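You operate a simulated robot arm through the tools that you are given. There is no shell and no other tool.

Carry out the task below with a simulated robot arm. There is one attempt and no reset: what you move stays moved.

TASK
Cast a mortar sample in the green mould, then leave the bucket to soak.
Fine: mould on the clear patch; empty the grey bucket into it, stand it back in its ring, pour the white-handled jug's water in; jug back. Set down upright: white-handled jug.
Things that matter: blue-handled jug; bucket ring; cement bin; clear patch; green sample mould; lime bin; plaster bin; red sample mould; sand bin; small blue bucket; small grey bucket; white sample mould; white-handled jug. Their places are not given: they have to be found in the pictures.

It is judged by the outcome, as a careful person would: the job done as asked, and still so three seconds after it is handed in. It fails if anything else is knocked over, pushed out of place, dropped, spilled or broken.

THE ROBOT
A 6-joint arm with a two-finger parallel gripper, fixed in place. Base frame: the origin is at the foot of the arm, x ahead of it, y to its left, z up; the work surface is at about z = 74. Lengths are in cm, angles in rad, forces in N, time in s.
With the tool pointing down near the work surface it reaches from about 14 to 74 cm from the base axis. Its first joint turns from -2.897 to 2.897 rad. Payload 3.91 kg.
The TCP is the grasp point between the finger pads, 3 cm short of the fingertips. In the tool frame z runs along the fingers and y along their closing line. The gripper opens to 11 cm. The fingers are 2 cm wide and 1 cm thick; the gripper's body (4.8 by 11.2 cm) begins 5.5 cm behind the TCP.
Orientation is that of the tool frame in the base frame, as a unit quaternion [x, y, z, w]. With the fingers straight down and closing along the base's y, the tool's x points along the base's -x, its y along +y and its z along -z.

THE INTERFACE
- The arm moves only by the tool nudge_tool. Its argument "increments" is one flat list of numbers, 6 for each row, row after row: the shift along the tool's x, y, z in units of 40 mm (1.0 is 40 mm), then the turn, a rotation vector about the tool's x, y, z in units of 8 degrees (1.0 is 8 degrees). In form: [tx, ty, tz, wx, wy, wz, tx, ty, tz, wx, wy, wz, ...]. A call has 1 to 20 rows; each row shifts and turns the commanded pose from where the row before left it, along the tool's axes as they then stand. "fingers" is the closure in counts, from 0 (fully open) to 255 (shut), set as the call begins (left out, the last holds). A call with a number of a shift or a turn outside -1 to 1 is refused whole. Rows are played at 5 a second. More than 5 cm and 0.15 rad between two rows, or a gripper value outside its range, and nothing of the call is played. A pose out of reach is approached as far as the arm can. The call stops where the force on the tool passes 40 N (or 10 N more than at its start, if that is more) or the arm is blocked; 0.2 s more then pass. Each finger travels about 4.5 cm/s and halts on what it meets, pressing with about 45 N; the grip force reading is that of the motor and also rises with nothing between the fingers. The clock runs only during rows and for 0.2 s after the last one: add rows that do not move to give the fingers time. The reply holds the time, the measured pose of the TCP, the force on the tool along the base axes, the opening and the grip force, in the units named above and with some noise, with the torque about the TCP (base axes, N m) and any sound that the robot's microphone picked up.
- Cameras (640 x 400 px; columns grow to the right, rows downward): "scene" is fixed at [4.82, 50.16, 139.91]; the picture's right is [-0.22, -0.98, 0.00], its down [-0.78, 0.18, -0.60] and it looks along [0.59, -0.13, -0.80] (base axes); focal length 214 px, centre (320, 200). "wrist" rides on the gripper at [7.1, 2.2, -10.7] in the tool frame; the picture's right is [-0.29, 0.96, 0.00], its down [-0.76, -0.23, -0.61] and it looks along [-0.58, -0.18, 0.79] (tool axes); focal length 243 px, centre (320, 200).
- grab_frame(camera): a new picture of that camera. The clock stands still meanwhile.
- slide_trunk(by): slides the trunk up (or, below 0, down) by that many cm; the arm rides with it, the base frame stays. It gives what a move gives, with no picture.
- pixel_to_xyz(camera, pixels): for up to 12 pixels [column, row] of the newest picture of that camera ("zoom" is the newest enlarged one), the place [x, y, z] in the base frame of the surface seen there, good to about 0.2 cm. The clock stands still meanwhile.
- enlarge(camera, box): a new picture of the part [left, top, right, bottom] of that camera's present view, enlarged. The clock stands still meanwhile.
- finish_job(): hands the job in; it is judged then, once.

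Unless the task says otherwise, let go and move clear before handing in.

The tools are called after "Emit:" as a command line: name --argument value ..., lists and objects as JSON in quotes. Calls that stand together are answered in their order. nudge_tool: Moves the arm, as the interface text tells. Its arguments: {"type":"object","properties":{"increments":{"type":"array"},"fingers":{"type":"number"}},"required":["increments"]} The other tools are called the same way: slide_trunk (by) slides the trunk up or down; grab_frame (camera) takes a picture; pixel_to_xyz (camera, pixels) gives the place of the surface under pixels of a picture; enlarge (camera, box) takes an enlarged picture of a part of a camera's view; finish_job () hands the job in.

At the start:

```text
clock: 0.0
tcp_pos: [26.58, 29.62, 123.89]
ee_rot: [0.0, 1.0, 0.0, 0.0]
ft_force: [-0.2, 0.4, -0.4]
ft_torque: [-0.01, -0.01, 0.03]
grip_width: 11.01
grip_force: 0.0
trunk travel left (down, up): [-52.5, 6.5]
```

scene: 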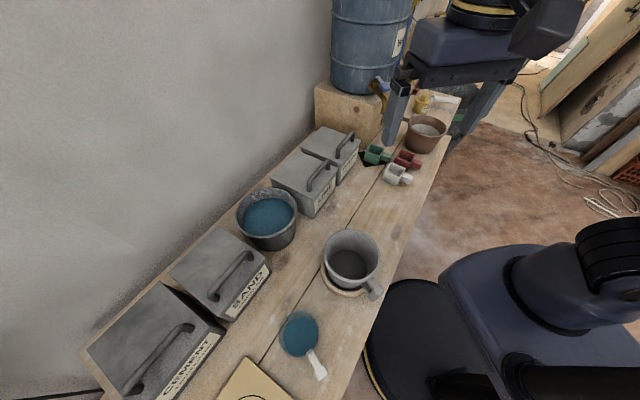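
wrist: 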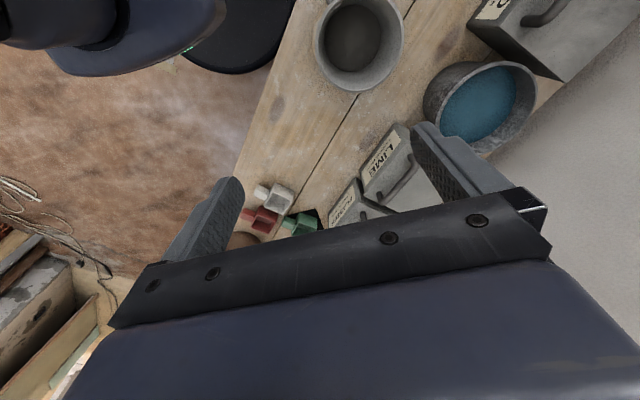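

The scene picture shows the grey bucket in its ring near (350,255), the white-handled jug at (300,335), three moulds near (375,155)-(405,175), and a tan patch at (250,380). I'll enlarge these regions to see detail before moving.

Emit:
enlarge --camera "scene" --box '[220, 200, 420, 400]'

Emit:
enlarge --camera "scene" --box '[320, 70, 480, 200]'

```text
2.00 times, centred on (320, 300) of scene
```

zoom: 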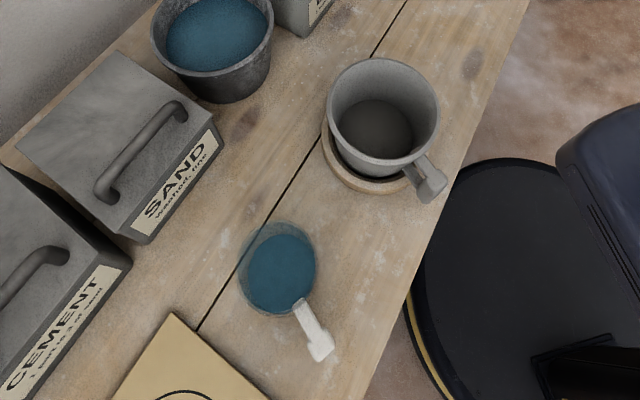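

```text
3.08 times, centred on (400, 135) of scene
```

zoom: 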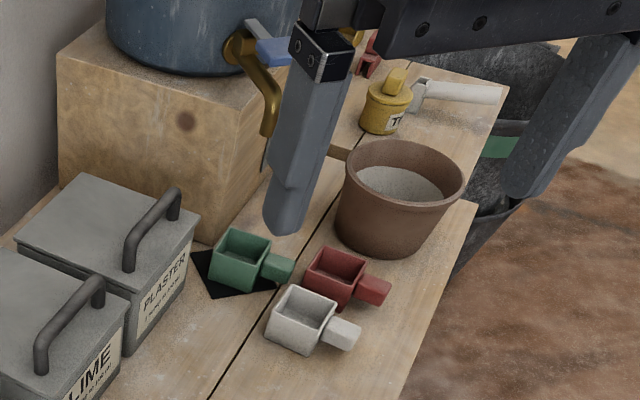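

The green mould sits on a black mark at zoom (245,260), with red and white moulds adjacent. I'll measure positions of the moulds and their handles in this zoom, and main objects in the scene.

Emit:
pixel_to_xyz --camera "zoom" --pixels '[[217, 232], [268, 240], [262, 290], [210, 282], [240, 262], [278, 266], [208, 290], [320, 252], [335, 275], [302, 310], [345, 335], [400, 195]]'

Emit:
pixel_to_xyz --camera "scene" --pixels '[[348, 265], [325, 245], [378, 250], [350, 231], [352, 280], [374, 290], [340, 290], [298, 335], [320, 370], [305, 350], [250, 380], [267, 215]]'

```text
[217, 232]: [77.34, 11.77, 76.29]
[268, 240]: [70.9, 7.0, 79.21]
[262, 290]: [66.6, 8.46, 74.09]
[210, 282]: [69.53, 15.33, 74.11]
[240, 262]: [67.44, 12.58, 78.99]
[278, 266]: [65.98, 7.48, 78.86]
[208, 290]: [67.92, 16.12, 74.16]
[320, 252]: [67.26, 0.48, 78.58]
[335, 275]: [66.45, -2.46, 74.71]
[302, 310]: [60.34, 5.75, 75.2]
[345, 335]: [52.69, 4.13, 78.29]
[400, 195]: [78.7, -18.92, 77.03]
```

```text
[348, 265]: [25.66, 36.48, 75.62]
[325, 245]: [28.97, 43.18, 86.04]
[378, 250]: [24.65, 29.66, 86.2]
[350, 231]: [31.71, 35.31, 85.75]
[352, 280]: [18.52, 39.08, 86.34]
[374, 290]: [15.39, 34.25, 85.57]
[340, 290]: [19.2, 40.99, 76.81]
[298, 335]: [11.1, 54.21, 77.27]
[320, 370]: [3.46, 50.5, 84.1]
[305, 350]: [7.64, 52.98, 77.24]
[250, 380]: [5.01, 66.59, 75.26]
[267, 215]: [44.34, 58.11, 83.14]
```

The scene picture only half shows a tan board near (250,385), about (5,67,75), and the far items are blocked by the arm. I'll turn the wrist about the vertical in place so the wrist camera looks toward +y.

Emit:
nudge_tool --increments '[0, 0, 0, 0, 0, -1, 0, 0, 0, 0, 0, -1, 0, 0, 0, 0, 0, -1, 0, 0, 0, 0, 0, -1, 0, 0, 0, 0, 0, -1, 0, 0, 0, 0, 0, -1, 0, 0, 0, 0, 0, -1, 0, 0, 0, 0, 0, -1, 0, 0, 0, 0, 0, -1, 0, 0, 0, 0, 0, -1, 0, 0, 0, 0, 0, -1, 0, 0, 0, 0, 0, -1, 0, 0, 0, 0, 0, -1, 0, 0, 0, 0, 0, -1]'

Emit:
grab_frame --camera "wrist"

Emit:
grab_frame --camera "scene"

```text
clock: 3.0
tcp_pos: [26.58, 29.49, 123.78]
ee_rot: [0.829, -0.559, 0.0, 0.0]
ft_force: [0.1, -0.2, 0.5]
ft_torque: [0.0, -0.01, -0.01]
grip_width: 10.98
grip_force: 0.0
trunk travel left (down, up): [-52.5, 6.5]
```

```text
taken
```

wrist: 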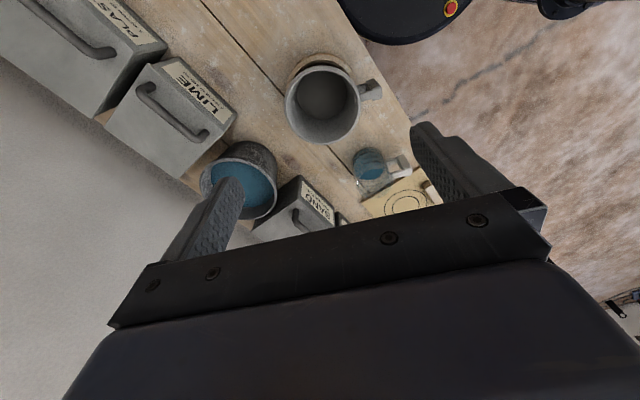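

```text
taken
```

scene: 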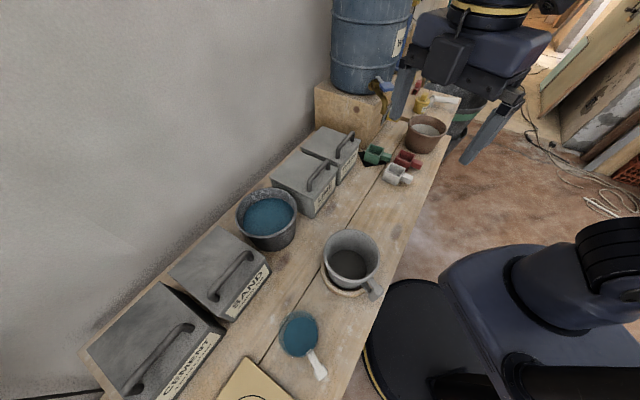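

The wrist picture now shows the tan board with concentric circles at (410,195), partly hidden by the finger, plus something beside it. I'll move closer and turn a bit further to see it fully.

Emit:
nudge_tool --increments '[-0.84, 0.07, 0, 0, 0, 0, -0.84, 0.07, 0, 0, 0, 0, -0.84, 0.07, 0, 0, 0, 0, -0.84, 0.07, 0, 0, 0, 0, 0, 0, 0, 0, 0, -1, 0, 0, 0, 0, 0, -1, 0, 0, 0, 0, 0, -1, 0, 0, 0, 0, 0, -1]'

Emit:
grab_frame --camera "wrist"

Emit:
grab_frame --camera "scene"

```text
clock: 4.8
tcp_pos: [20.51, 41.58, 123.9]
ee_rot: [0.952, -0.308, 0.0, 0.0]
ft_force: [-0.2, 0.0, -0.7]
ft_torque: [0.01, 0.04, -0.01]
grip_width: 11.0
grip_force: 0.0
trunk travel left (down, up): [-52.5, 6.5]
```

```text
taken
```

wrist: 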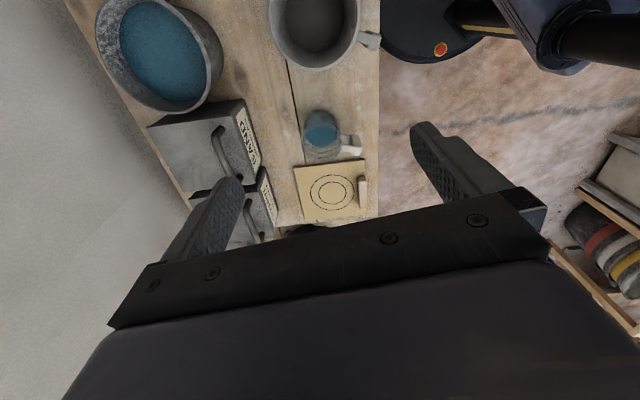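

```text
taken
```

scene: 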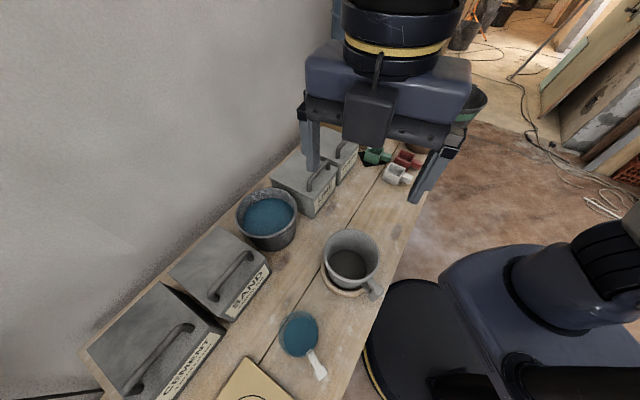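

The wrist view shows the board with circles at (330,190) with a white stick on it, and something dark past the gripper bar near (310,230). I'll enlarge to identify these.

Emit:
enlarge --camera "wrist" --box '[240, 90, 400, 240]'

Emit:
enlarge --camera "scene" --box '[330, 120, 450, 220]'

```text
2.67 times, centred on (320, 165) of wrist
```

zoom: 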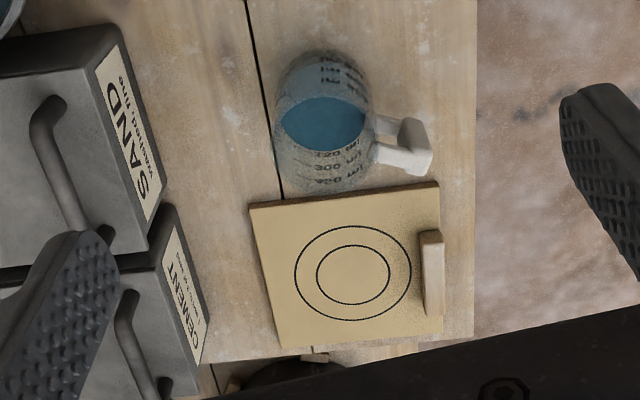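

```text
4.00 times, centred on (390, 170) of scene
```

zoom: 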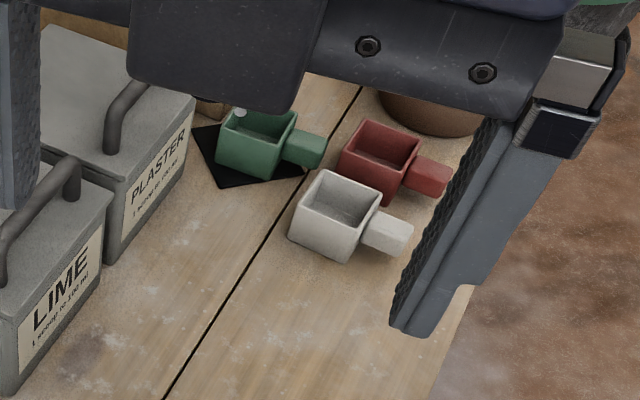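

The board appears to be a flat tan plate with two circles, and the green mould sits on a black square. I'll move further in the +y direction to see the rest of that end of the bench, since I must be sure which mark is the "clear patch".

Emit:
nudge_tool --increments '[-0.845, -0.31, 0, 0, 0, 0, -0.845, -0.31, 0, 0, 0, 0, -0.845, -0.31, 0, 0, 0, 0, -0.845, -0.31, 0, 0, 0, 0]'

Emit:
grab_frame --camera "wrist"

Emit:
grab_frame --camera "scene"

```text
clock: 5.8
tcp_pos: [12.5, 53.71, 123.77]
ee_rot: [0.951, -0.309, 0.0, 0.001]
ft_force: [0.4, 0.1, -1.1]
ft_torque: [0.02, 0.03, -0.01]
grip_width: 11.01
grip_force: 0.1
trunk travel left (down, up): [-52.5, 6.5]
```

```text
taken
```

wrist: 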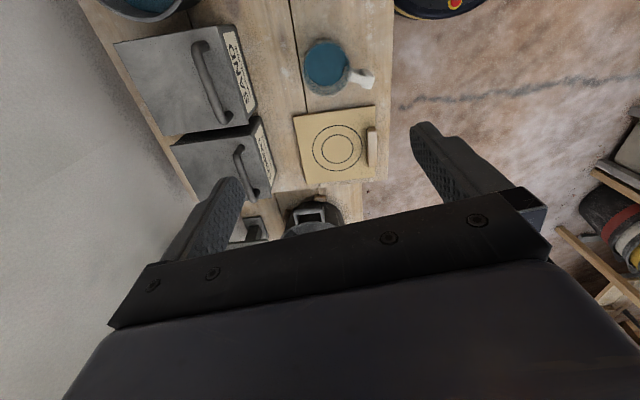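

```text
taken
```

scene: 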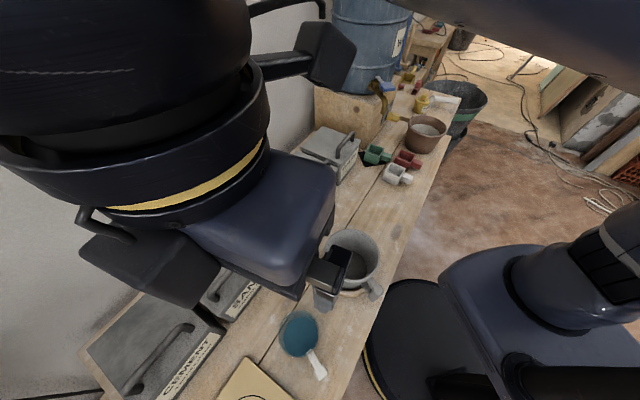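

Both ends are now visible: the far end in the scene picture around (430,110) and something like a machine past the tan board in the wrist picture at (310,215). I'll enlarge both.

Emit:
enlarge --camera "scene" --box '[345, 60, 475, 200]'

Emit:
enlarge --camera "wrist" --box '[230, 90, 410, 250]'

```text
2.86 times, centred on (410, 130) of scene
```

zoom: 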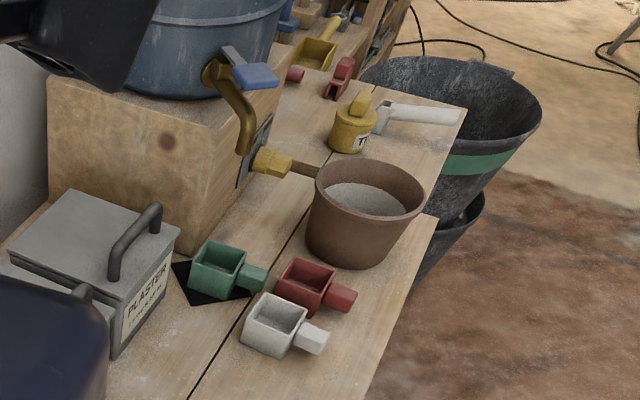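

```text
2.50 times, centred on (320, 170) of wrist
```

zoom: 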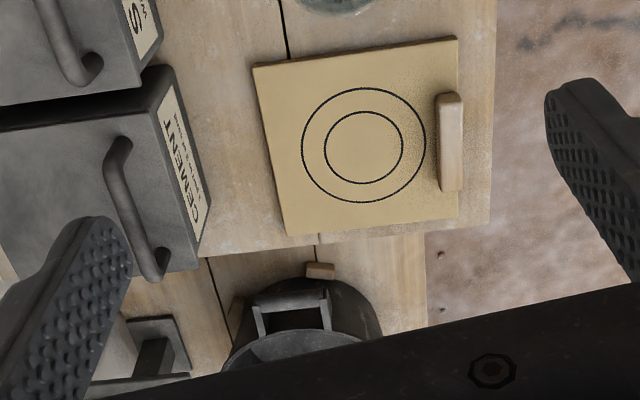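

The tan plate with circles ends at the bench edge, and the far end shows the black square under the green mould. I'll measure the heights and outlines of the tan plate, black square and bare bench to tell which is a surface mark.

Emit:
pixel_to_xyz --camera "zoom" --pixels '[[256, 66], [452, 40], [456, 215], [290, 230], [363, 148], [450, 145], [230, 200], [480, 200], [480, 20], [415, 270], [302, 145], [424, 145]]'

Emit:
pixel_to_xyz --camera "scene" --pixels '[[363, 155], [364, 166], [372, 167], [388, 160], [375, 150], [355, 180], [390, 210], [400, 215], [460, 97], [335, 310], [300, 240], [425, 130]]'

```text
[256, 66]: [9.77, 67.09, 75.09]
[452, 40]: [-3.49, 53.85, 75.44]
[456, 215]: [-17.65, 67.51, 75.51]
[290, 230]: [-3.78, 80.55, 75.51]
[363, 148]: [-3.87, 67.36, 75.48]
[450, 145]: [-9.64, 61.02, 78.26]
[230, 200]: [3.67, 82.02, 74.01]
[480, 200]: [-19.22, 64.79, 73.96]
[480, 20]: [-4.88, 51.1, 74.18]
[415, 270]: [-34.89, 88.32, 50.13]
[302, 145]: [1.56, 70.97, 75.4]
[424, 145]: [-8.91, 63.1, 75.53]
```

```text
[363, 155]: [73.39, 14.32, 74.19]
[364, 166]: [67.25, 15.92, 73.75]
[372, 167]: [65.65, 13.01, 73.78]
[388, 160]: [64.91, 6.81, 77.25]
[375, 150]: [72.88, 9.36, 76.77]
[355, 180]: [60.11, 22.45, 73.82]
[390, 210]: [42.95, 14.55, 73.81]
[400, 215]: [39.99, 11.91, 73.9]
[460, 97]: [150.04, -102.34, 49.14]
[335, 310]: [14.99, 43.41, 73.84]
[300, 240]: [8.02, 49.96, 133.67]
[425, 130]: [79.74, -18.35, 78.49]
```

The tan plate is a separate 1.5 cm thick slab (corners ≈(10,67), (-3.5,54), (-18,67.5), (-4,80.5)), while the black square is flush with the bench at z≈74. Before deciding, I'll back off and bring the wrist camera over the mould end of the bench.

Emit:
nudge_tool --increments '[0.908, 0.4, 0, 0, 0, 0, 0.908, 0.4, 0, 0, 0, 0, 0.908, 0.4, 0, 0, 0, 0, 0.908, 0.4, 0, 0, 0, 0, 0.908, 0.4, 0, 0, 0, 0, 0.908, 0.4, 0, 0, 0, 0, 0.908, 0.4, 0, 0, 0, 0]'

Emit:
nudge_tool --increments '[0, 0, 0, 0, 0, 1, 0, 0, 0, 0, 0, 1, 0, 0, 0, 0, 0, 1, 0, 0, 0, 0, 0, 1, 0, 0, 0, 0, 0, 1, 0, 0, 0, 0, 0, 1, 0, 0, 0, 0, 0, 1, 0, 0, 0, 0, 0, 1, 0, 0, 0, 0, 0, 1, 0, 0, 0, 0, 0, 1, 0, 0, 0, 0, 0, 1, 0, 0, 0, 0, 0, 1, 0, 0, 0, 0, 0, 1, 0, 0, 0, 0, 0, 1, 0, 0, 0, 0, 0, 1, 0, 0, 0, 0, 0, 1, 0, 0, 0, 0, 0, 1, 0, 0, 0, 0, 0, 1]'

Emit:
nudge_tool --increments '[-0.85, -0.5, 0, 0, 0, 0, -0.85, -0.5, 0, 0, 0, 0, -0.85, -0.5, 0, 0, 0, 0, -0.85, -0.5, 0, 0, 0, 0, -0.85, -0.5, 0, 0, 0, 0, -0.85, -0.5, 0, 0, 0, 0]'

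Emit:
grab_frame --camera "wrist"

Emit:
grab_frame --camera "scene"

```text
clock: 7.4
tcp_pos: [26.47, 29.71, 124.09]
ee_rot: [0.951, -0.309, 0.0, 0.0]
ft_force: [0.2, -0.4, 0.1]
ft_torque: [0.02, 0.03, -0.01]
grip_width: 10.98
grip_force: 0.1
trunk travel left (down, up): [-52.5, 6.5]
```

```text
clock: 11.2
tcp_pos: [26.45, 29.58, 123.85]
ee_rot: [0.001, 1.0, -0.001, 0.0]
ft_force: [-0.4, -0.3, -0.4]
ft_torque: [-0.01, -0.02, -0.01]
grip_width: 10.98
grip_force: 0.0
trunk travel left (down, up): [-52.5, 6.5]
```

```text
clock: 12.6
tcp_pos: [46.92, 17.51, 123.98]
ee_rot: [0.0, 1.0, 0.0, -0.001]
ft_force: [-0.3, -0.2, -0.2]
ft_torque: [0.0, 0.04, -0.04]
grip_width: 10.99
grip_force: 0.0
trunk travel left (down, up): [-52.5, 6.5]
```

```text
taken
```

wrist: 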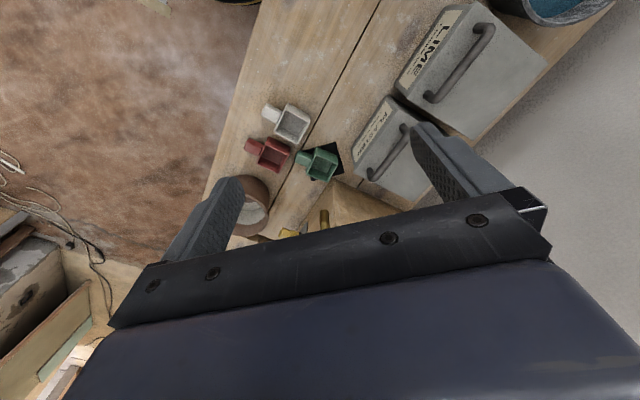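

```text
taken
```

scene: 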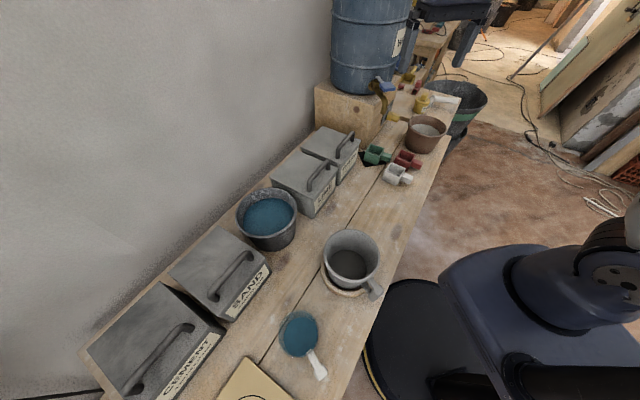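

Emit:
enlarge --camera "wrist" --box '[200, 60, 400, 240]'

Emit:
enlarge --camera "scene" --box '[270, 180, 430, 320]'

```text
2.22 times, centred on (300, 150) of wrist
```

zoom: 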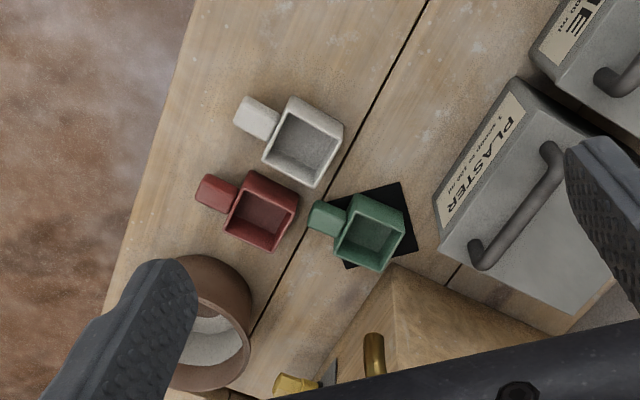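

```text
2.86 times, centred on (350, 250) of scene
```

zoom: 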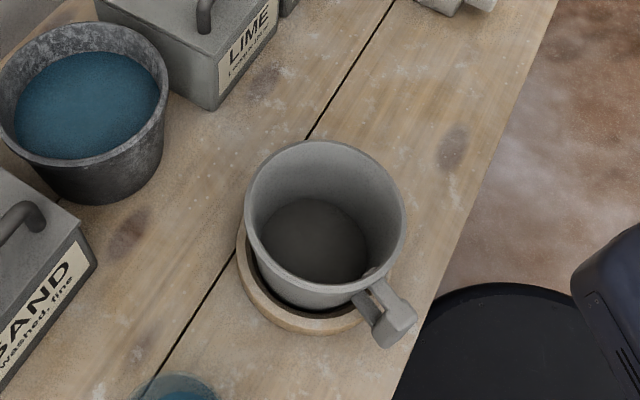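

The green mould clearly sits on a flush black square, with white and red moulds beside it on bare wood. I'll enlarge the open bench between the bucket and the moulds to look for any marked or cleaner area, and measure the black square's outline.

Emit:
enlarge --camera "scene" --box '[330, 160, 430, 240]'

Emit:
enlarge --camera "wrist" --box '[220, 0, 420, 130]'

Emit:
enlarge --camera "wrist" --box '[240, 90, 360, 190]'

Emit:
pixel_to_xyz --camera "wrist" --pixels '[[336, 143], [343, 171], [312, 181], [308, 150], [300, 155], [330, 182], [337, 158], [318, 148], [318, 162], [305, 161], [303, 153], [345, 150]]'

```text
5.00 times, centred on (380, 200) of scene
```

zoom: 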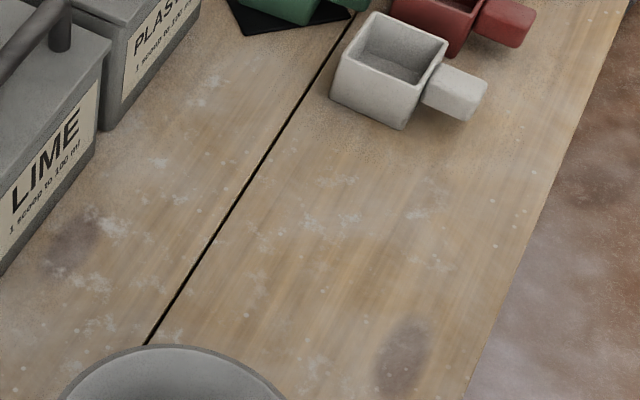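

```text
3.08 times, centred on (320, 65) of wrist
```

zoom: 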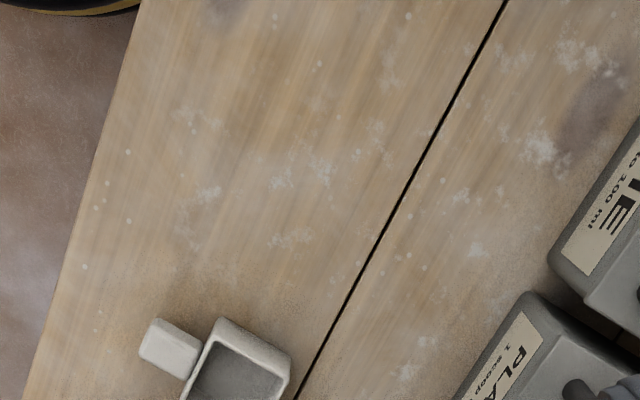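

```text
4.00 times, centred on (300, 140) of wrist
```

zoom: 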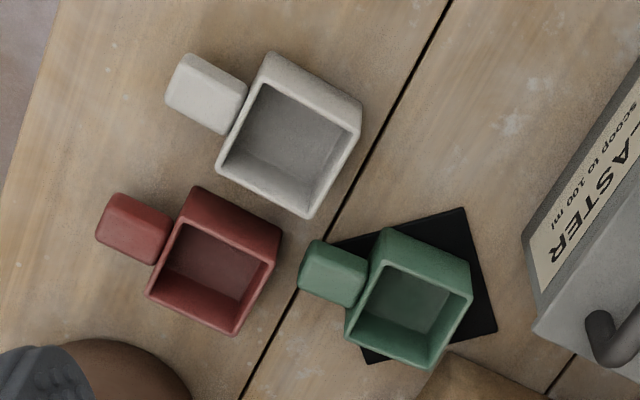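

```text
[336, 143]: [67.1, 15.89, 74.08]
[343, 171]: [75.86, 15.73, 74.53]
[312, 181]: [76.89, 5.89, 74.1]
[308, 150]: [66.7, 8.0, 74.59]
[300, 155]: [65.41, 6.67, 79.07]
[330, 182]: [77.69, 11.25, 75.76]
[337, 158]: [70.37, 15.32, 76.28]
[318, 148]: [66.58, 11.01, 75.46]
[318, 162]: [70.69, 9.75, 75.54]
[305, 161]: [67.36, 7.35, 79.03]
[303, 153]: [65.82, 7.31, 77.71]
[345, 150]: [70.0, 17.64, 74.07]
```

The open bench around (40,15) has no marking, while the black square is already occupied and the tan plate has a stick on it, so "clear patch" isn't settled yet. I haven't found the small blue bucket or blue-handled jug; I'll enlarge the far end and the area near the bins.

Emit:
enlarge --camera "scene" --box '[370, 40, 490, 130]'

Emit:
enlarge --camera "scene" --box '[80, 200, 280, 400]'

Emit:
enlarge --camera "scene" --box '[440, 0, 640, 130]'

```text
4.44 times, centred on (430, 85) of scene
```

zoom: 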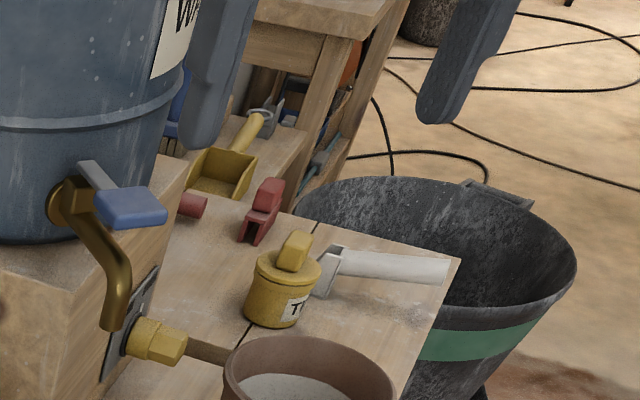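

```text
2.00 times, centred on (180, 300) of scene
```

zoom: 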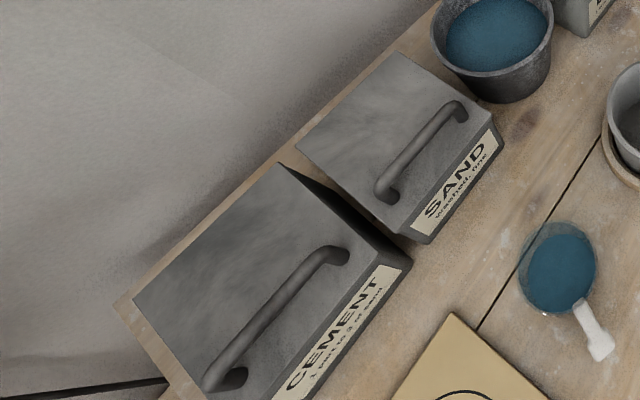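

```text
3.08 times, centred on (540, 65) of scene
```

zoom: 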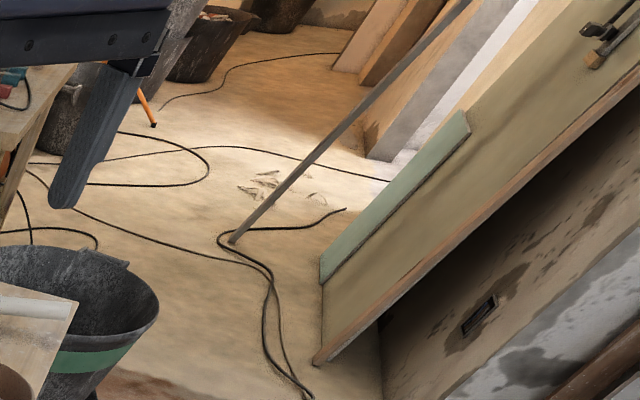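

Nothing blue-handled or a small blue bucket shows in these enlargements (only the barrel's blue tap lever at zoom (130,205)). I'll turn the wrist the other way to view the robot's right side before choosing.

Emit:
nudge_tool --increments '[0, 0, 0, 0, 0, 1, 0, 0, 0, 0, 0, 1, 0, 0, 0, 0, 0, 1, 0, 0, 0, 0, 0, 1, 0, 0, 0, 0, 0, 1, 0, 0, 0, 0, 0, 1, 0, 0, 0, 0, 0, 1]'

Emit:
grab_frame --camera "wrist"

```text
clock: 14.2
tcp_pos: [46.83, 17.63, 123.9]
ee_rot: [0.47, 0.883, -0.001, -0.001]
ft_force: [0.8, 0.1, 0.6]
ft_torque: [0.01, -0.01, 0.03]
grip_width: 11.01
grip_force: 0.0
trunk travel left (down, up): [-52.5, 6.5]
```

```text
taken
```

wrist: 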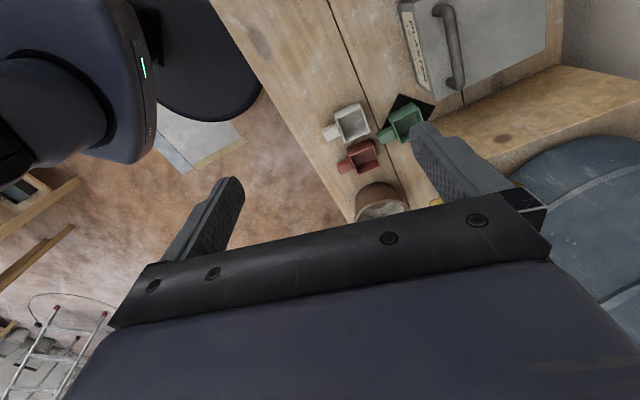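

The right side only shows floor and the robot base, so the clear patch must be on the bench. I'll turn back and bring the wrist camera down closer over the moulds to inspect the black square and the green mould's handle.

Emit:
nudge_tool --increments '[0, 0, 0, 0, 0, -1, 0, 0, 0, 0, 0, -1, 0, 0, 0, 0, 0, -1, 0, 0, 0, 0, 0, -1, 0, 0, 0, 0, 0, -1, 0, 0, 0, 0, 0, -1, 0, 0, 0, 0, 0, -1, -0.5, -0.25, 0.75, 0, 0, 0, -0.5, -0.25, 0.75, 0, 0, 0, -0.5, -0.25, 0.75, 0, 0, 0, -0.5, -0.25, 0.75, 0, 0, 0, -0.5, -0.25, 0.75, 0, 0, 0, -0.5, -0.25, 0.75, 0, 0, 0]'

Emit:
grab_frame --camera "wrist"

```text
clock: 17.0
tcp_pos: [58.97, 11.48, 105.67]
ee_rot: [0.0, 1.0, 0.0, 0.0]
ft_force: [-0.2, 0.7, -0.3]
ft_torque: [0.0, 0.0, -0.01]
grip_width: 11.01
grip_force: 0.1
trunk travel left (down, up): [-52.5, 6.5]
```

```text
taken
```

wrist: 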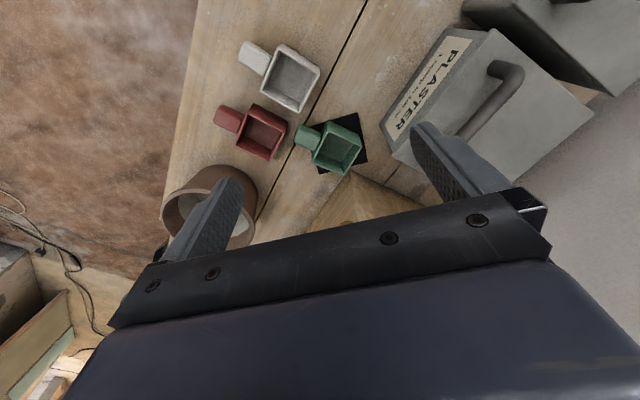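

Emit:
enlarge --camera "wrist" --box '[200, 30, 400, 200]'

Emit:
enlarge --camera "wrist" --box '[285, 100, 375, 180]'

```text
2.35 times, centred on (300, 115) of wrist
```

zoom: 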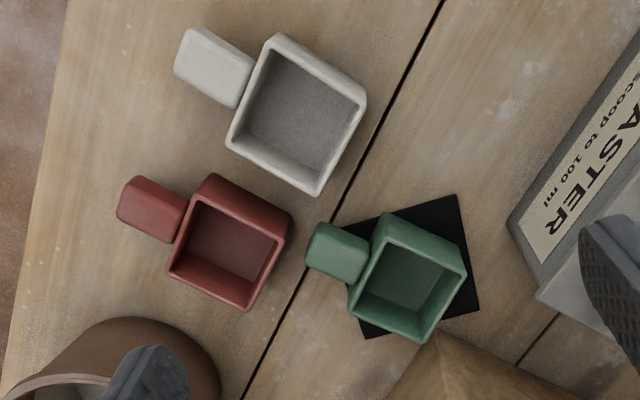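

```text
5.00 times, centred on (330, 140) of wrist
```

zoom: 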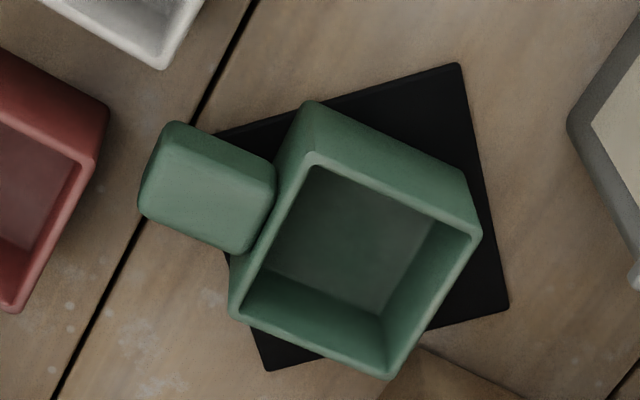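

The black mat (zoom corners (458,65), (507,308), (268,370), (215,135)) has the green mould centred on it, and the mould's handle block is clear at zoom (207,185). I still want to look beyond the tan plate for the missing blue items, so I'll rise and go back to that end with the camera tipped outward.

Emit:
nudge_tool --increments '[0.5, 0.25, -0.75, 0, 0, 0, 0.5, 0.25, -0.75, 0, 0, 0, 0.5, 0.25, -0.75, 0, 0, 0, 0.5, 0.25, -0.75, 0, 0, 0, 0.5, 0.25, -0.75, 0, 0, 0, 0.5, 0.25, -0.75, 0, 0, 0, 0.85, 0.5, 0, 0, 0, 0, 0.85, 0.5, 0, 0, 0, 0, 0.85, 0.5, 0, 0, 0, 0, 0.85, 0.5, 0, 0, 0, 0, 0.85, 0.5, 0, 0, 0, 0, 0.85, 0.5, 0, 0, 0, 0]'

Emit:
nudge_tool --increments '[0, 0, 0, 0, 0, -1, 0, 0, 0, 0, 0, -1, 0, 0, 0, 0, 0, -1, 0, 0, 0, 0, 0, -1, 0, 0, 0, 0, 0, -1, 0, 0, 0, 0, 0, -1, 0, 0, 0, 0, 0, -1, 0, 0, 0, 0, 0, -1, 0, 0, 0, 0, 0, -1, 0, 0, 0, 0, 0, -1, 0, 0, 0, 0, 0, -1, 0, 0, 0, 0, 0, -1, 0, 0, 0, 0, 0, -1, 0, 0, 0, 0, 0, -1, 0, 0, 0, 0, 0, -1, 0, 0, 0, 0, 0, -1, 0, 0, 0, 0, 0, -1, 0, 0, 0, 0, 0, -1]'

Emit:
nudge_tool --increments '[-0.85, -0.3, 0, 0, 0, 0, -0.85, -0.3, 0, 0, 0, 0, -0.85, -0.3, 0, 0, 0, 0, 0, 0, 0, 0, -1, 0, 0, 0, 0, 0, -1, 0, 0, 0, 0, 0, -1, 0]'

Emit:
grab_frame --camera "wrist"

```text
clock: 19.6
tcp_pos: [26.61, 29.74, 124.18]
ee_rot: [0.001, 1.0, 0.0, 0.0]
ft_force: [-0.4, -0.9, 1.0]
ft_torque: [-0.03, -0.02, -0.01]
grip_width: 11.02
grip_force: 0.0
trunk travel left (down, up): [-52.5, 6.5]
```

```text
clock: 23.4
tcp_pos: [26.41, 29.53, 123.83]
ee_rot: [0.952, -0.307, 0.0, 0.0]
ft_force: [-1.4, 0.2, -0.1]
ft_torque: [-0.04, 0.01, -0.02]
grip_width: 10.98
grip_force: 0.1
trunk travel left (down, up): [-52.5, 6.5]
```

```text
clock: 24.8
tcp_pos: [20.34, 38.47, 123.87]
ee_rot: [0.93, -0.302, -0.198, -0.064]
ft_force: [-0.4, 0.1, -0.4]
ft_torque: [0.01, -0.02, 0.03]
grip_width: 10.99
grip_force: 0.1
trunk travel left (down, up): [-52.5, 6.5]
```

```text
taken
```

wrist: 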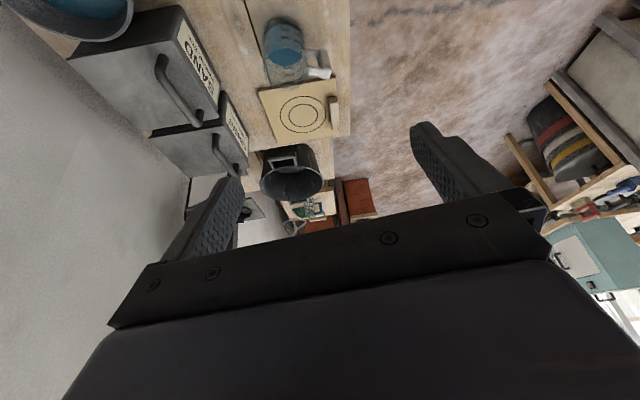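

Beyond the bench there are only a black bucket on a lower shelf and background tools, so no other patch exists; the front row on the bench (plate, jug, bucket, gap, white mould) leaves one obviously clear patch around (42,21). Next I'll level the tool and get a close look at the bucket and jug handles.

Emit:
nudge_tool --increments '[0, 0, 0, 0, 1, 0, 0, 0, 0, 0, 1, 0, 0, 0, 0, 0, 1, 0, 0.02, 0.39, 0.75, 0, 0, 0, 0.02, 0.39, 0.75, 0, 0, 0, 0.02, 0.39, 0.75, 0, 0, 0, 0.02, 0.39, 0.75, 0, 0, 0, 0.02, 0.39, 0.75, 0, 0, 0, 0.02, 0.39, 0.75, 0, 0, 0]'

Emit:
grab_frame --camera "wrist"

Emit:
grab_frame --camera "scene"

```text
clock: 26.8
tcp_pos: [15.21, 30.55, 105.96]
ee_rot: [0.951, -0.309, 0.001, 0.0]
ft_force: [0.3, 0.2, 0.4]
ft_torque: [0.02, -0.02, 0.0]
grip_width: 10.98
grip_force: 0.0
trunk travel left (down, up): [-52.5, 6.5]
```

```text
taken
```

wrist: 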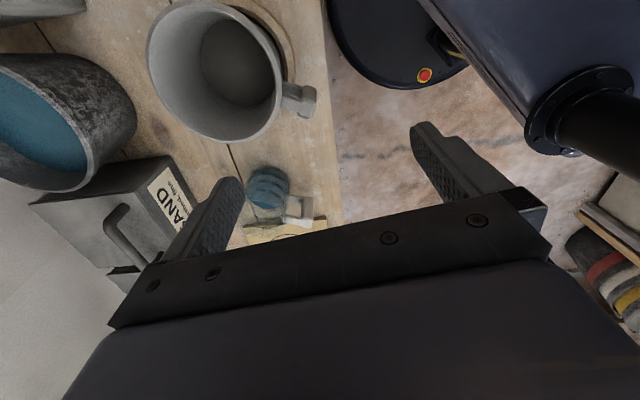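

```text
taken
```

scene: 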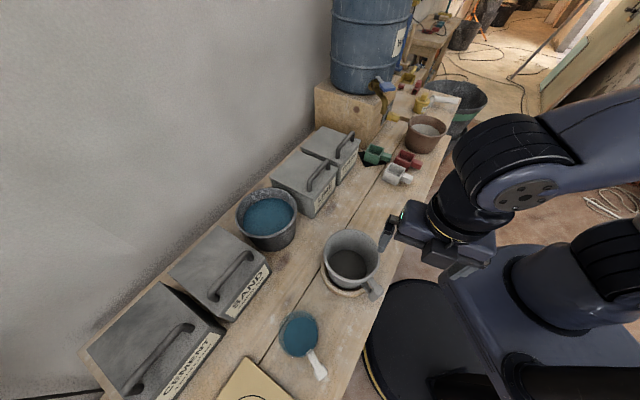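

The wrist view now shows the bucket and its handle block at (298,97) and the jug at (270,190). I'll enlarge both for handle shapes and measure key points.

Emit:
enlarge --camera "wrist" --box '[140, 0, 340, 130]'

Emit:
enlarge --camera "scene" --box '[310, 215, 400, 305]'

Emit:
pixel_to_xyz --camera "scene" --pixels '[[323, 250], [379, 248], [352, 230], [356, 284], [372, 281], [370, 290], [377, 297], [382, 288], [374, 293], [345, 262], [330, 285], [365, 293]]'

Emit:
pixel_to_xyz --camera "wrist" --pixels '[[282, 85], [288, 84], [305, 88], [314, 92], [312, 112], [298, 110], [302, 100], [281, 97], [235, 65], [148, 45], [232, 140], [284, 62]]'

```text
3.08 times, centred on (240, 65) of wrist
```

zoom: 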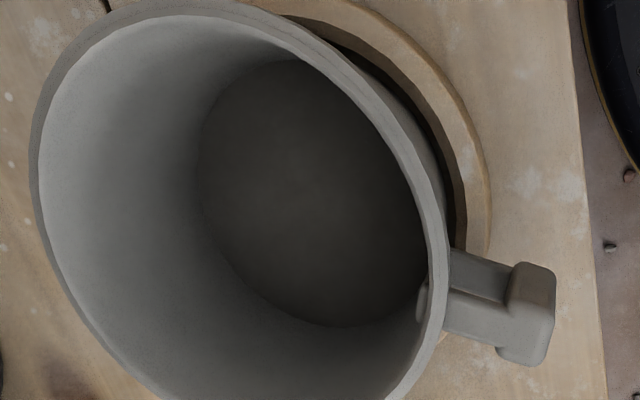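

```text
4.44 times, centred on (355, 260) of scene
```

zoom: 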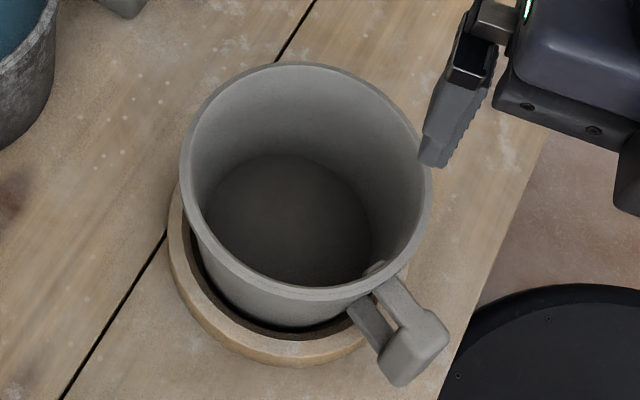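

```text
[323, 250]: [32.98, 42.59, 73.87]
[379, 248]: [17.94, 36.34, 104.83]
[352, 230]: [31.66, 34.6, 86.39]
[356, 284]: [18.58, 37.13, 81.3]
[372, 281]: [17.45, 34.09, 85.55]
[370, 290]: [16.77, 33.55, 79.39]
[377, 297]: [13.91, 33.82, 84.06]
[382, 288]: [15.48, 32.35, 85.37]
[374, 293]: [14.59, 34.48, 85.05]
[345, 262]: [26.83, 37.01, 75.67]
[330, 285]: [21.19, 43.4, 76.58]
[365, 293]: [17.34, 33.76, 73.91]
```

```text
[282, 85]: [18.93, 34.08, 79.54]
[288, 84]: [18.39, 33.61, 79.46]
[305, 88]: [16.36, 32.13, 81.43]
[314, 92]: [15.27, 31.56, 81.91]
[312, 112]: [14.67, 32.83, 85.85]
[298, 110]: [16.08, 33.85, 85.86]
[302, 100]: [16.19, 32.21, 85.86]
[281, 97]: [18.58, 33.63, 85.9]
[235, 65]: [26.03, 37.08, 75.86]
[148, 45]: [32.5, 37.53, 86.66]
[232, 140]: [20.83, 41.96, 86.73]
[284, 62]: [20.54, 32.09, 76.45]
```

The handle is a D shape: a vertical grip bar around (15.3,33.2) from z≈78.5 to 86, joined by arms at z≈79.5 and 85.9 to the bucket centred near (26,37). I'll measure the arm's own links and the jug to plan tool orientations.

Emit:
pixel_to_xyz --camera "scene" --pixels '[[610, 250], [620, 130], [515, 150], [520, 195], [460, 205], [440, 245], [520, 270], [560, 310], [410, 340], [620, 320], [480, 290], [600, 95]]'

Emit:
enlarge --camera "wrist" --box '[230, 140, 340, 240]'

Emit:
enlarge --camera "scene" --box '[260, 300, 350, 390]'

```text
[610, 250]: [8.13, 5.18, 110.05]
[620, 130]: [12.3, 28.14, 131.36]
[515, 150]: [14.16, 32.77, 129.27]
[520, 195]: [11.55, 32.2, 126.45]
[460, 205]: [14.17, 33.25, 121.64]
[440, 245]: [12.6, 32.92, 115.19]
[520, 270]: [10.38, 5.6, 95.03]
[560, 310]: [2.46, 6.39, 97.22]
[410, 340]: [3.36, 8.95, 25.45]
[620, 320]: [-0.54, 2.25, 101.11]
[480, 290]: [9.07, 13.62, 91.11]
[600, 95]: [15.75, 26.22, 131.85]
```

```text
4.00 times, centred on (285, 190) of wrist
```

zoom: 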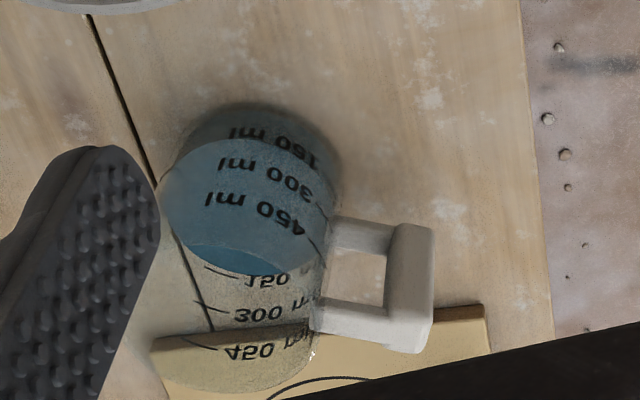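

```text
4.44 times, centred on (305, 345) of scene
```

zoom: 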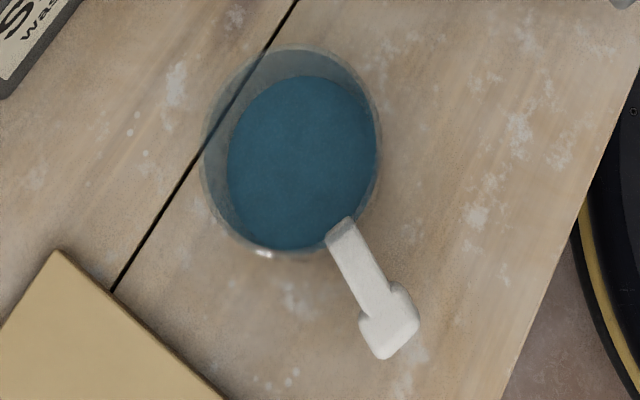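

The jug holds roughly 150 ml with a D handle like the bucket's, and the arm's shoulder is around z≈105. I'll start with the mould: turn the tool to yaw 45° (handle lies along the bench's cross direction) and travel above the green mould at a safe height.

Emit:
nudge_tool --increments '[0, 0, 0, 0, 0, 1, 0, 0, 0, 0, 0, 1, 0, 0, 0, 0, 0, 1, 0, 0, 0, 0, 0, 1, 0, 0, 0, 0, 0, 1, 0, 0, 0, 0, 0, 1, 0, 0, 0, 0, 0, 1, 0, 0, 0, 0, 0, 1, 0, 0, 0, 0, 0, 1, 0, 0, 0, 0, 0, 1, 0, 0, 0, 0, 0, 1, 0, 0, 0, 0, 0, 1, 0, 0, 0, 0, 0, 0.375]'

Emit:
nudge_tool --increments '[-0.326, -0.883, 0, 0, 0, 0, -0.326, -0.883, 0, 0, 0, 0, -0.326, -0.883, 0, 0, 0, 0, -0.326, -0.883, 0, 0, 0, 0, -0.326, -0.883, 0, 0, 0, 0, -0.326, -0.883, 0, 0, 0, 0, -0.326, -0.883, 0, 0, 0, 0, -0.326, -0.883, 0, 0, 0, 0, -0.326, -0.883, 0, 0, 0, 0, -0.326, -0.883, 0, 0, 0, 0, -0.326, -0.883, 0, 0, 0, 0, -0.326, -0.883, 0, 0, 0, 0, -0.326, -0.883, 0, 0, 0, 0, -0.326, -0.883, 0, 0, 0, 0, -0.326, -0.883, 0, 0, 0, 0, 0, 0, 0.75, 0, 0, 0, 0, 0, 0.75, 0, 0, 0]'

Emit:
grab_frame --camera "wrist"

```text
clock: 29.6
tcp_pos: [15.3, 30.62, 105.88]
ee_rot: [-0.382, 0.924, 0.001, 0.0]
ft_force: [-0.5, -0.2, 0.2]
ft_torque: [0.0, 0.0, 0.0]
grip_width: 10.99
grip_force: 0.1
trunk travel left (down, up): [-52.5, 6.5]
```

```text
clock: 33.2
tcp_pos: [66.45, 7.24, 99.97]
ee_rot: [-0.383, 0.924, 0.0, 0.0]
ft_force: [-0.8, 0.3, -0.2]
ft_torque: [0.01, 0.0, -0.03]
grip_width: 10.99
grip_force: 0.0
trunk travel left (down, up): [-52.5, 6.5]
```

```text
taken
```

wrist: 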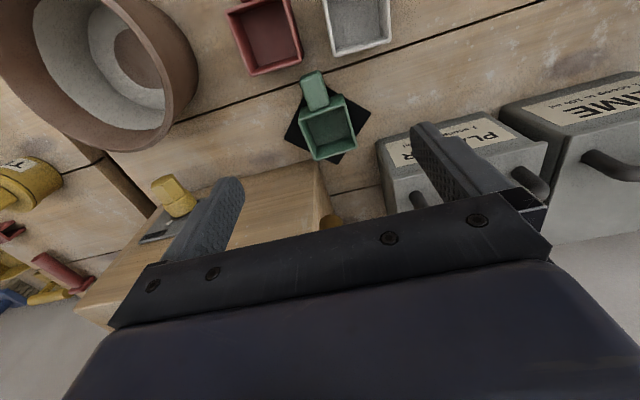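

The green handle block appears at (315,92), directly in the column under the TCP. I'll enlarge and measure its corners for an exact grasp.

Emit:
enlarge --camera "wrist" --box '[270, 55, 380, 175]'

Emit:
pixel_to_xyz --camera "wrist" --pixels '[[302, 76], [321, 71], [328, 103], [308, 109], [314, 85], [317, 98], [304, 115], [345, 97], [355, 150], [313, 160], [328, 130], [316, 112]]'

```text
3.33 times, centred on (325, 115) of wrist
```

zoom: 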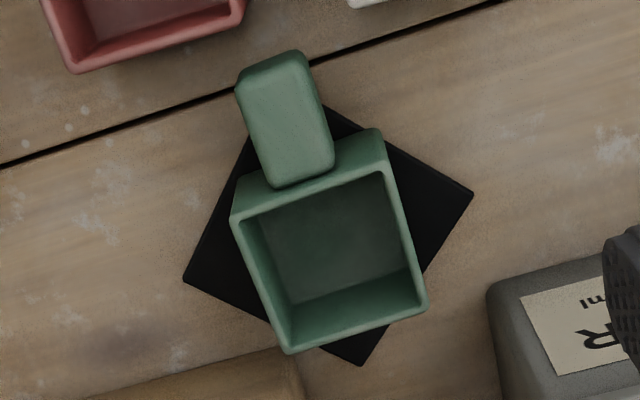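

```text
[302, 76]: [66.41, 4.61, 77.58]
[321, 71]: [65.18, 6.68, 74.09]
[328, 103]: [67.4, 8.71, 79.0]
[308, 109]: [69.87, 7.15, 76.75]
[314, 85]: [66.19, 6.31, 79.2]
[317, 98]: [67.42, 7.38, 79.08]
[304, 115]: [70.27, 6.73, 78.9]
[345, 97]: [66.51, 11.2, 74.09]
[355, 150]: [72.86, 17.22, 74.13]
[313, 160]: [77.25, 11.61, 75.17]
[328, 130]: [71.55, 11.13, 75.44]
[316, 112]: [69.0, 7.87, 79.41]
```

The handle block's top is at z≈79.1, centred at about (67.0,6.9), 2.65 cm wide, pointing 44°. I'll align, half-close the fingers, and descend to z≈78.

Emit:
nudge_tool --increments '[-0.027, -0.15, 0, 0, 0, 0, 0, 0, 0.7, 0, 0, 0, 0, 0, 0.7, 0, 0, 0, 0, 0, 0.7, 0, 0, 0, 0, 0, 0.7, 0, 0, 0]' --fingers 100

Emit:
grab_frame --camera "wrist"

```text
clock: 34.0
tcp_pos: [67.29, 6.69, 96.93]
ee_rot: [-0.384, 0.923, -0.005, 0.016]
ft_force: [-13.9, -2.2, 21.3]
ft_torque: [0.52, -1.7, 0.18]
grip_width: 6.7
grip_force: 0.0
trunk travel left (down, up): [-52.5, 6.5]
stopped in row 3: the force on the tool passed its limit at 56 N (the readings are from after the stop); the commanded pose is now the measured one
```

```text
taken
```

wrist: 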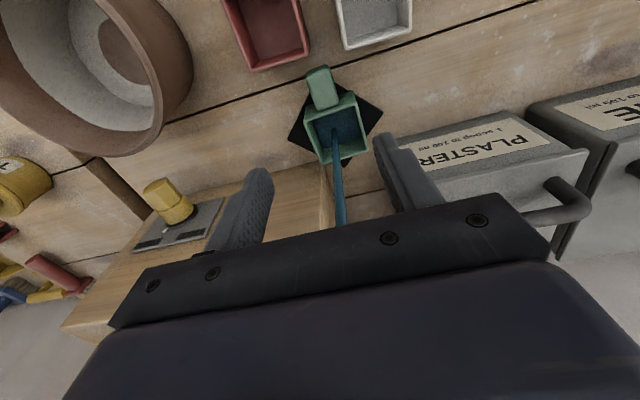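

The tool touched something at z≈97 and a blue stream now falls at wrist (338,180) into the green mould: I hit the barrel's tap lever above it. The clock is stopped now, so I'll look at the scene to work out the lever position and how to undo it.

Emit:
grab_frame --camera "scene"

Emit:
enlarge --camera "scene" --box '[330, 60, 450, 190]'

```text
taken
```

scene: 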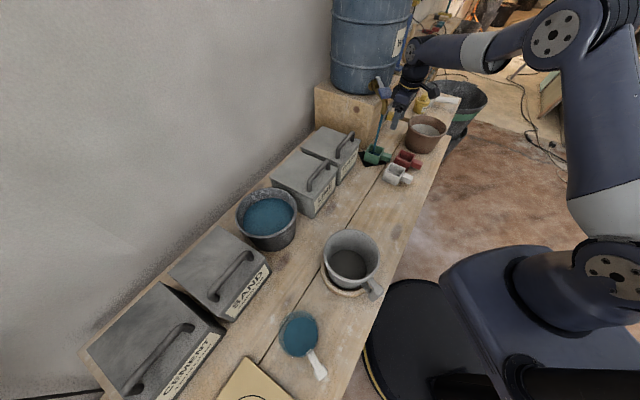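

```text
3.08 times, centred on (390, 125) of scene
```

zoom: 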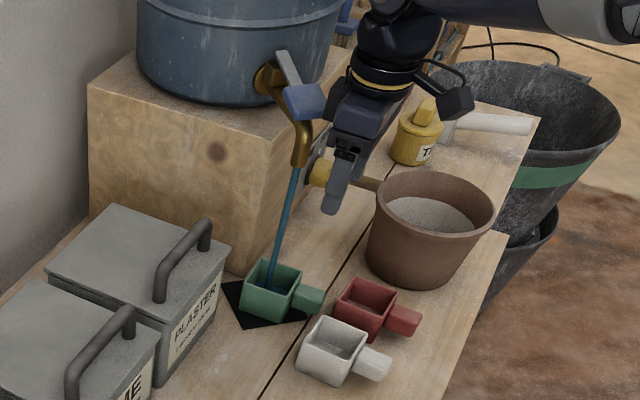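

The blue lever block moved from scene (388,86) down to (385,93), so pushing it down opened the tap; raising it should close it. I'll get exact 3D positions of the lever, stem and gripper to plan the quickest lift.

Emit:
pixel_to_xyz --camera "zoom" --pixels '[[280, 55], [290, 72], [290, 95], [305, 90], [305, 108], [320, 97], [318, 112], [266, 80], [300, 158], [292, 130], [285, 110], [328, 100]]'

Emit:
enlarge --camera "scene" --box '[365, 70, 405, 110]'

Emit:
enlarge --camera "wrist" --box '[280, 80, 380, 230]'

```text
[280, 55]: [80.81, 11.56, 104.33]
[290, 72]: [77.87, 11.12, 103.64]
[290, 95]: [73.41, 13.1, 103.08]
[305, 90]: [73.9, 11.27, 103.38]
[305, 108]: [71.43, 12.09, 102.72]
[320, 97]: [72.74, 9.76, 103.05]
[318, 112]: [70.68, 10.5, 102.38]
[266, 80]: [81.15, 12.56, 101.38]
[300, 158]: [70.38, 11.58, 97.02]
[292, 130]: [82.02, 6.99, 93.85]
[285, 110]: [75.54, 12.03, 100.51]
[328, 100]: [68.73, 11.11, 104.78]
```

```text
10.00 times, centred on (385, 90) of scene
```

zoom: 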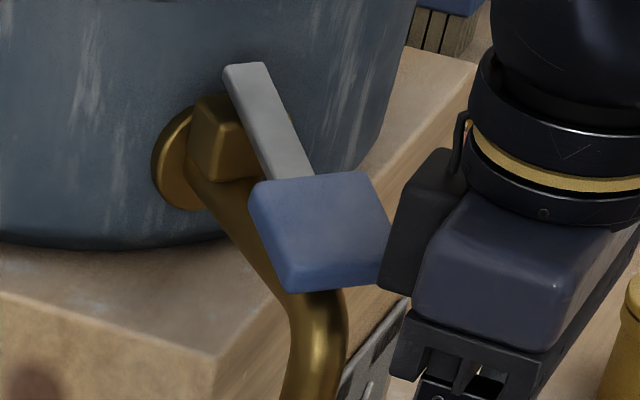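

```text
2.67 times, centred on (330, 155) of wrist
```

zoom: 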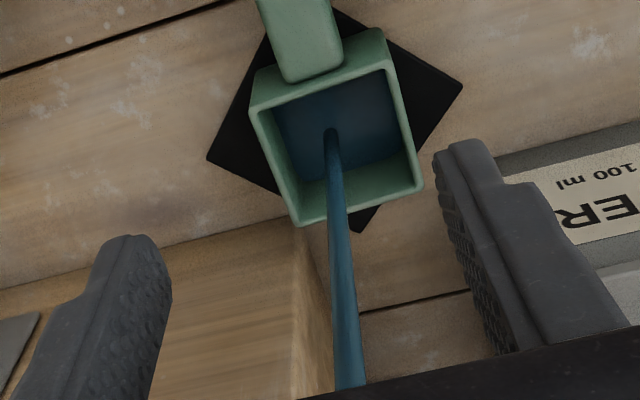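

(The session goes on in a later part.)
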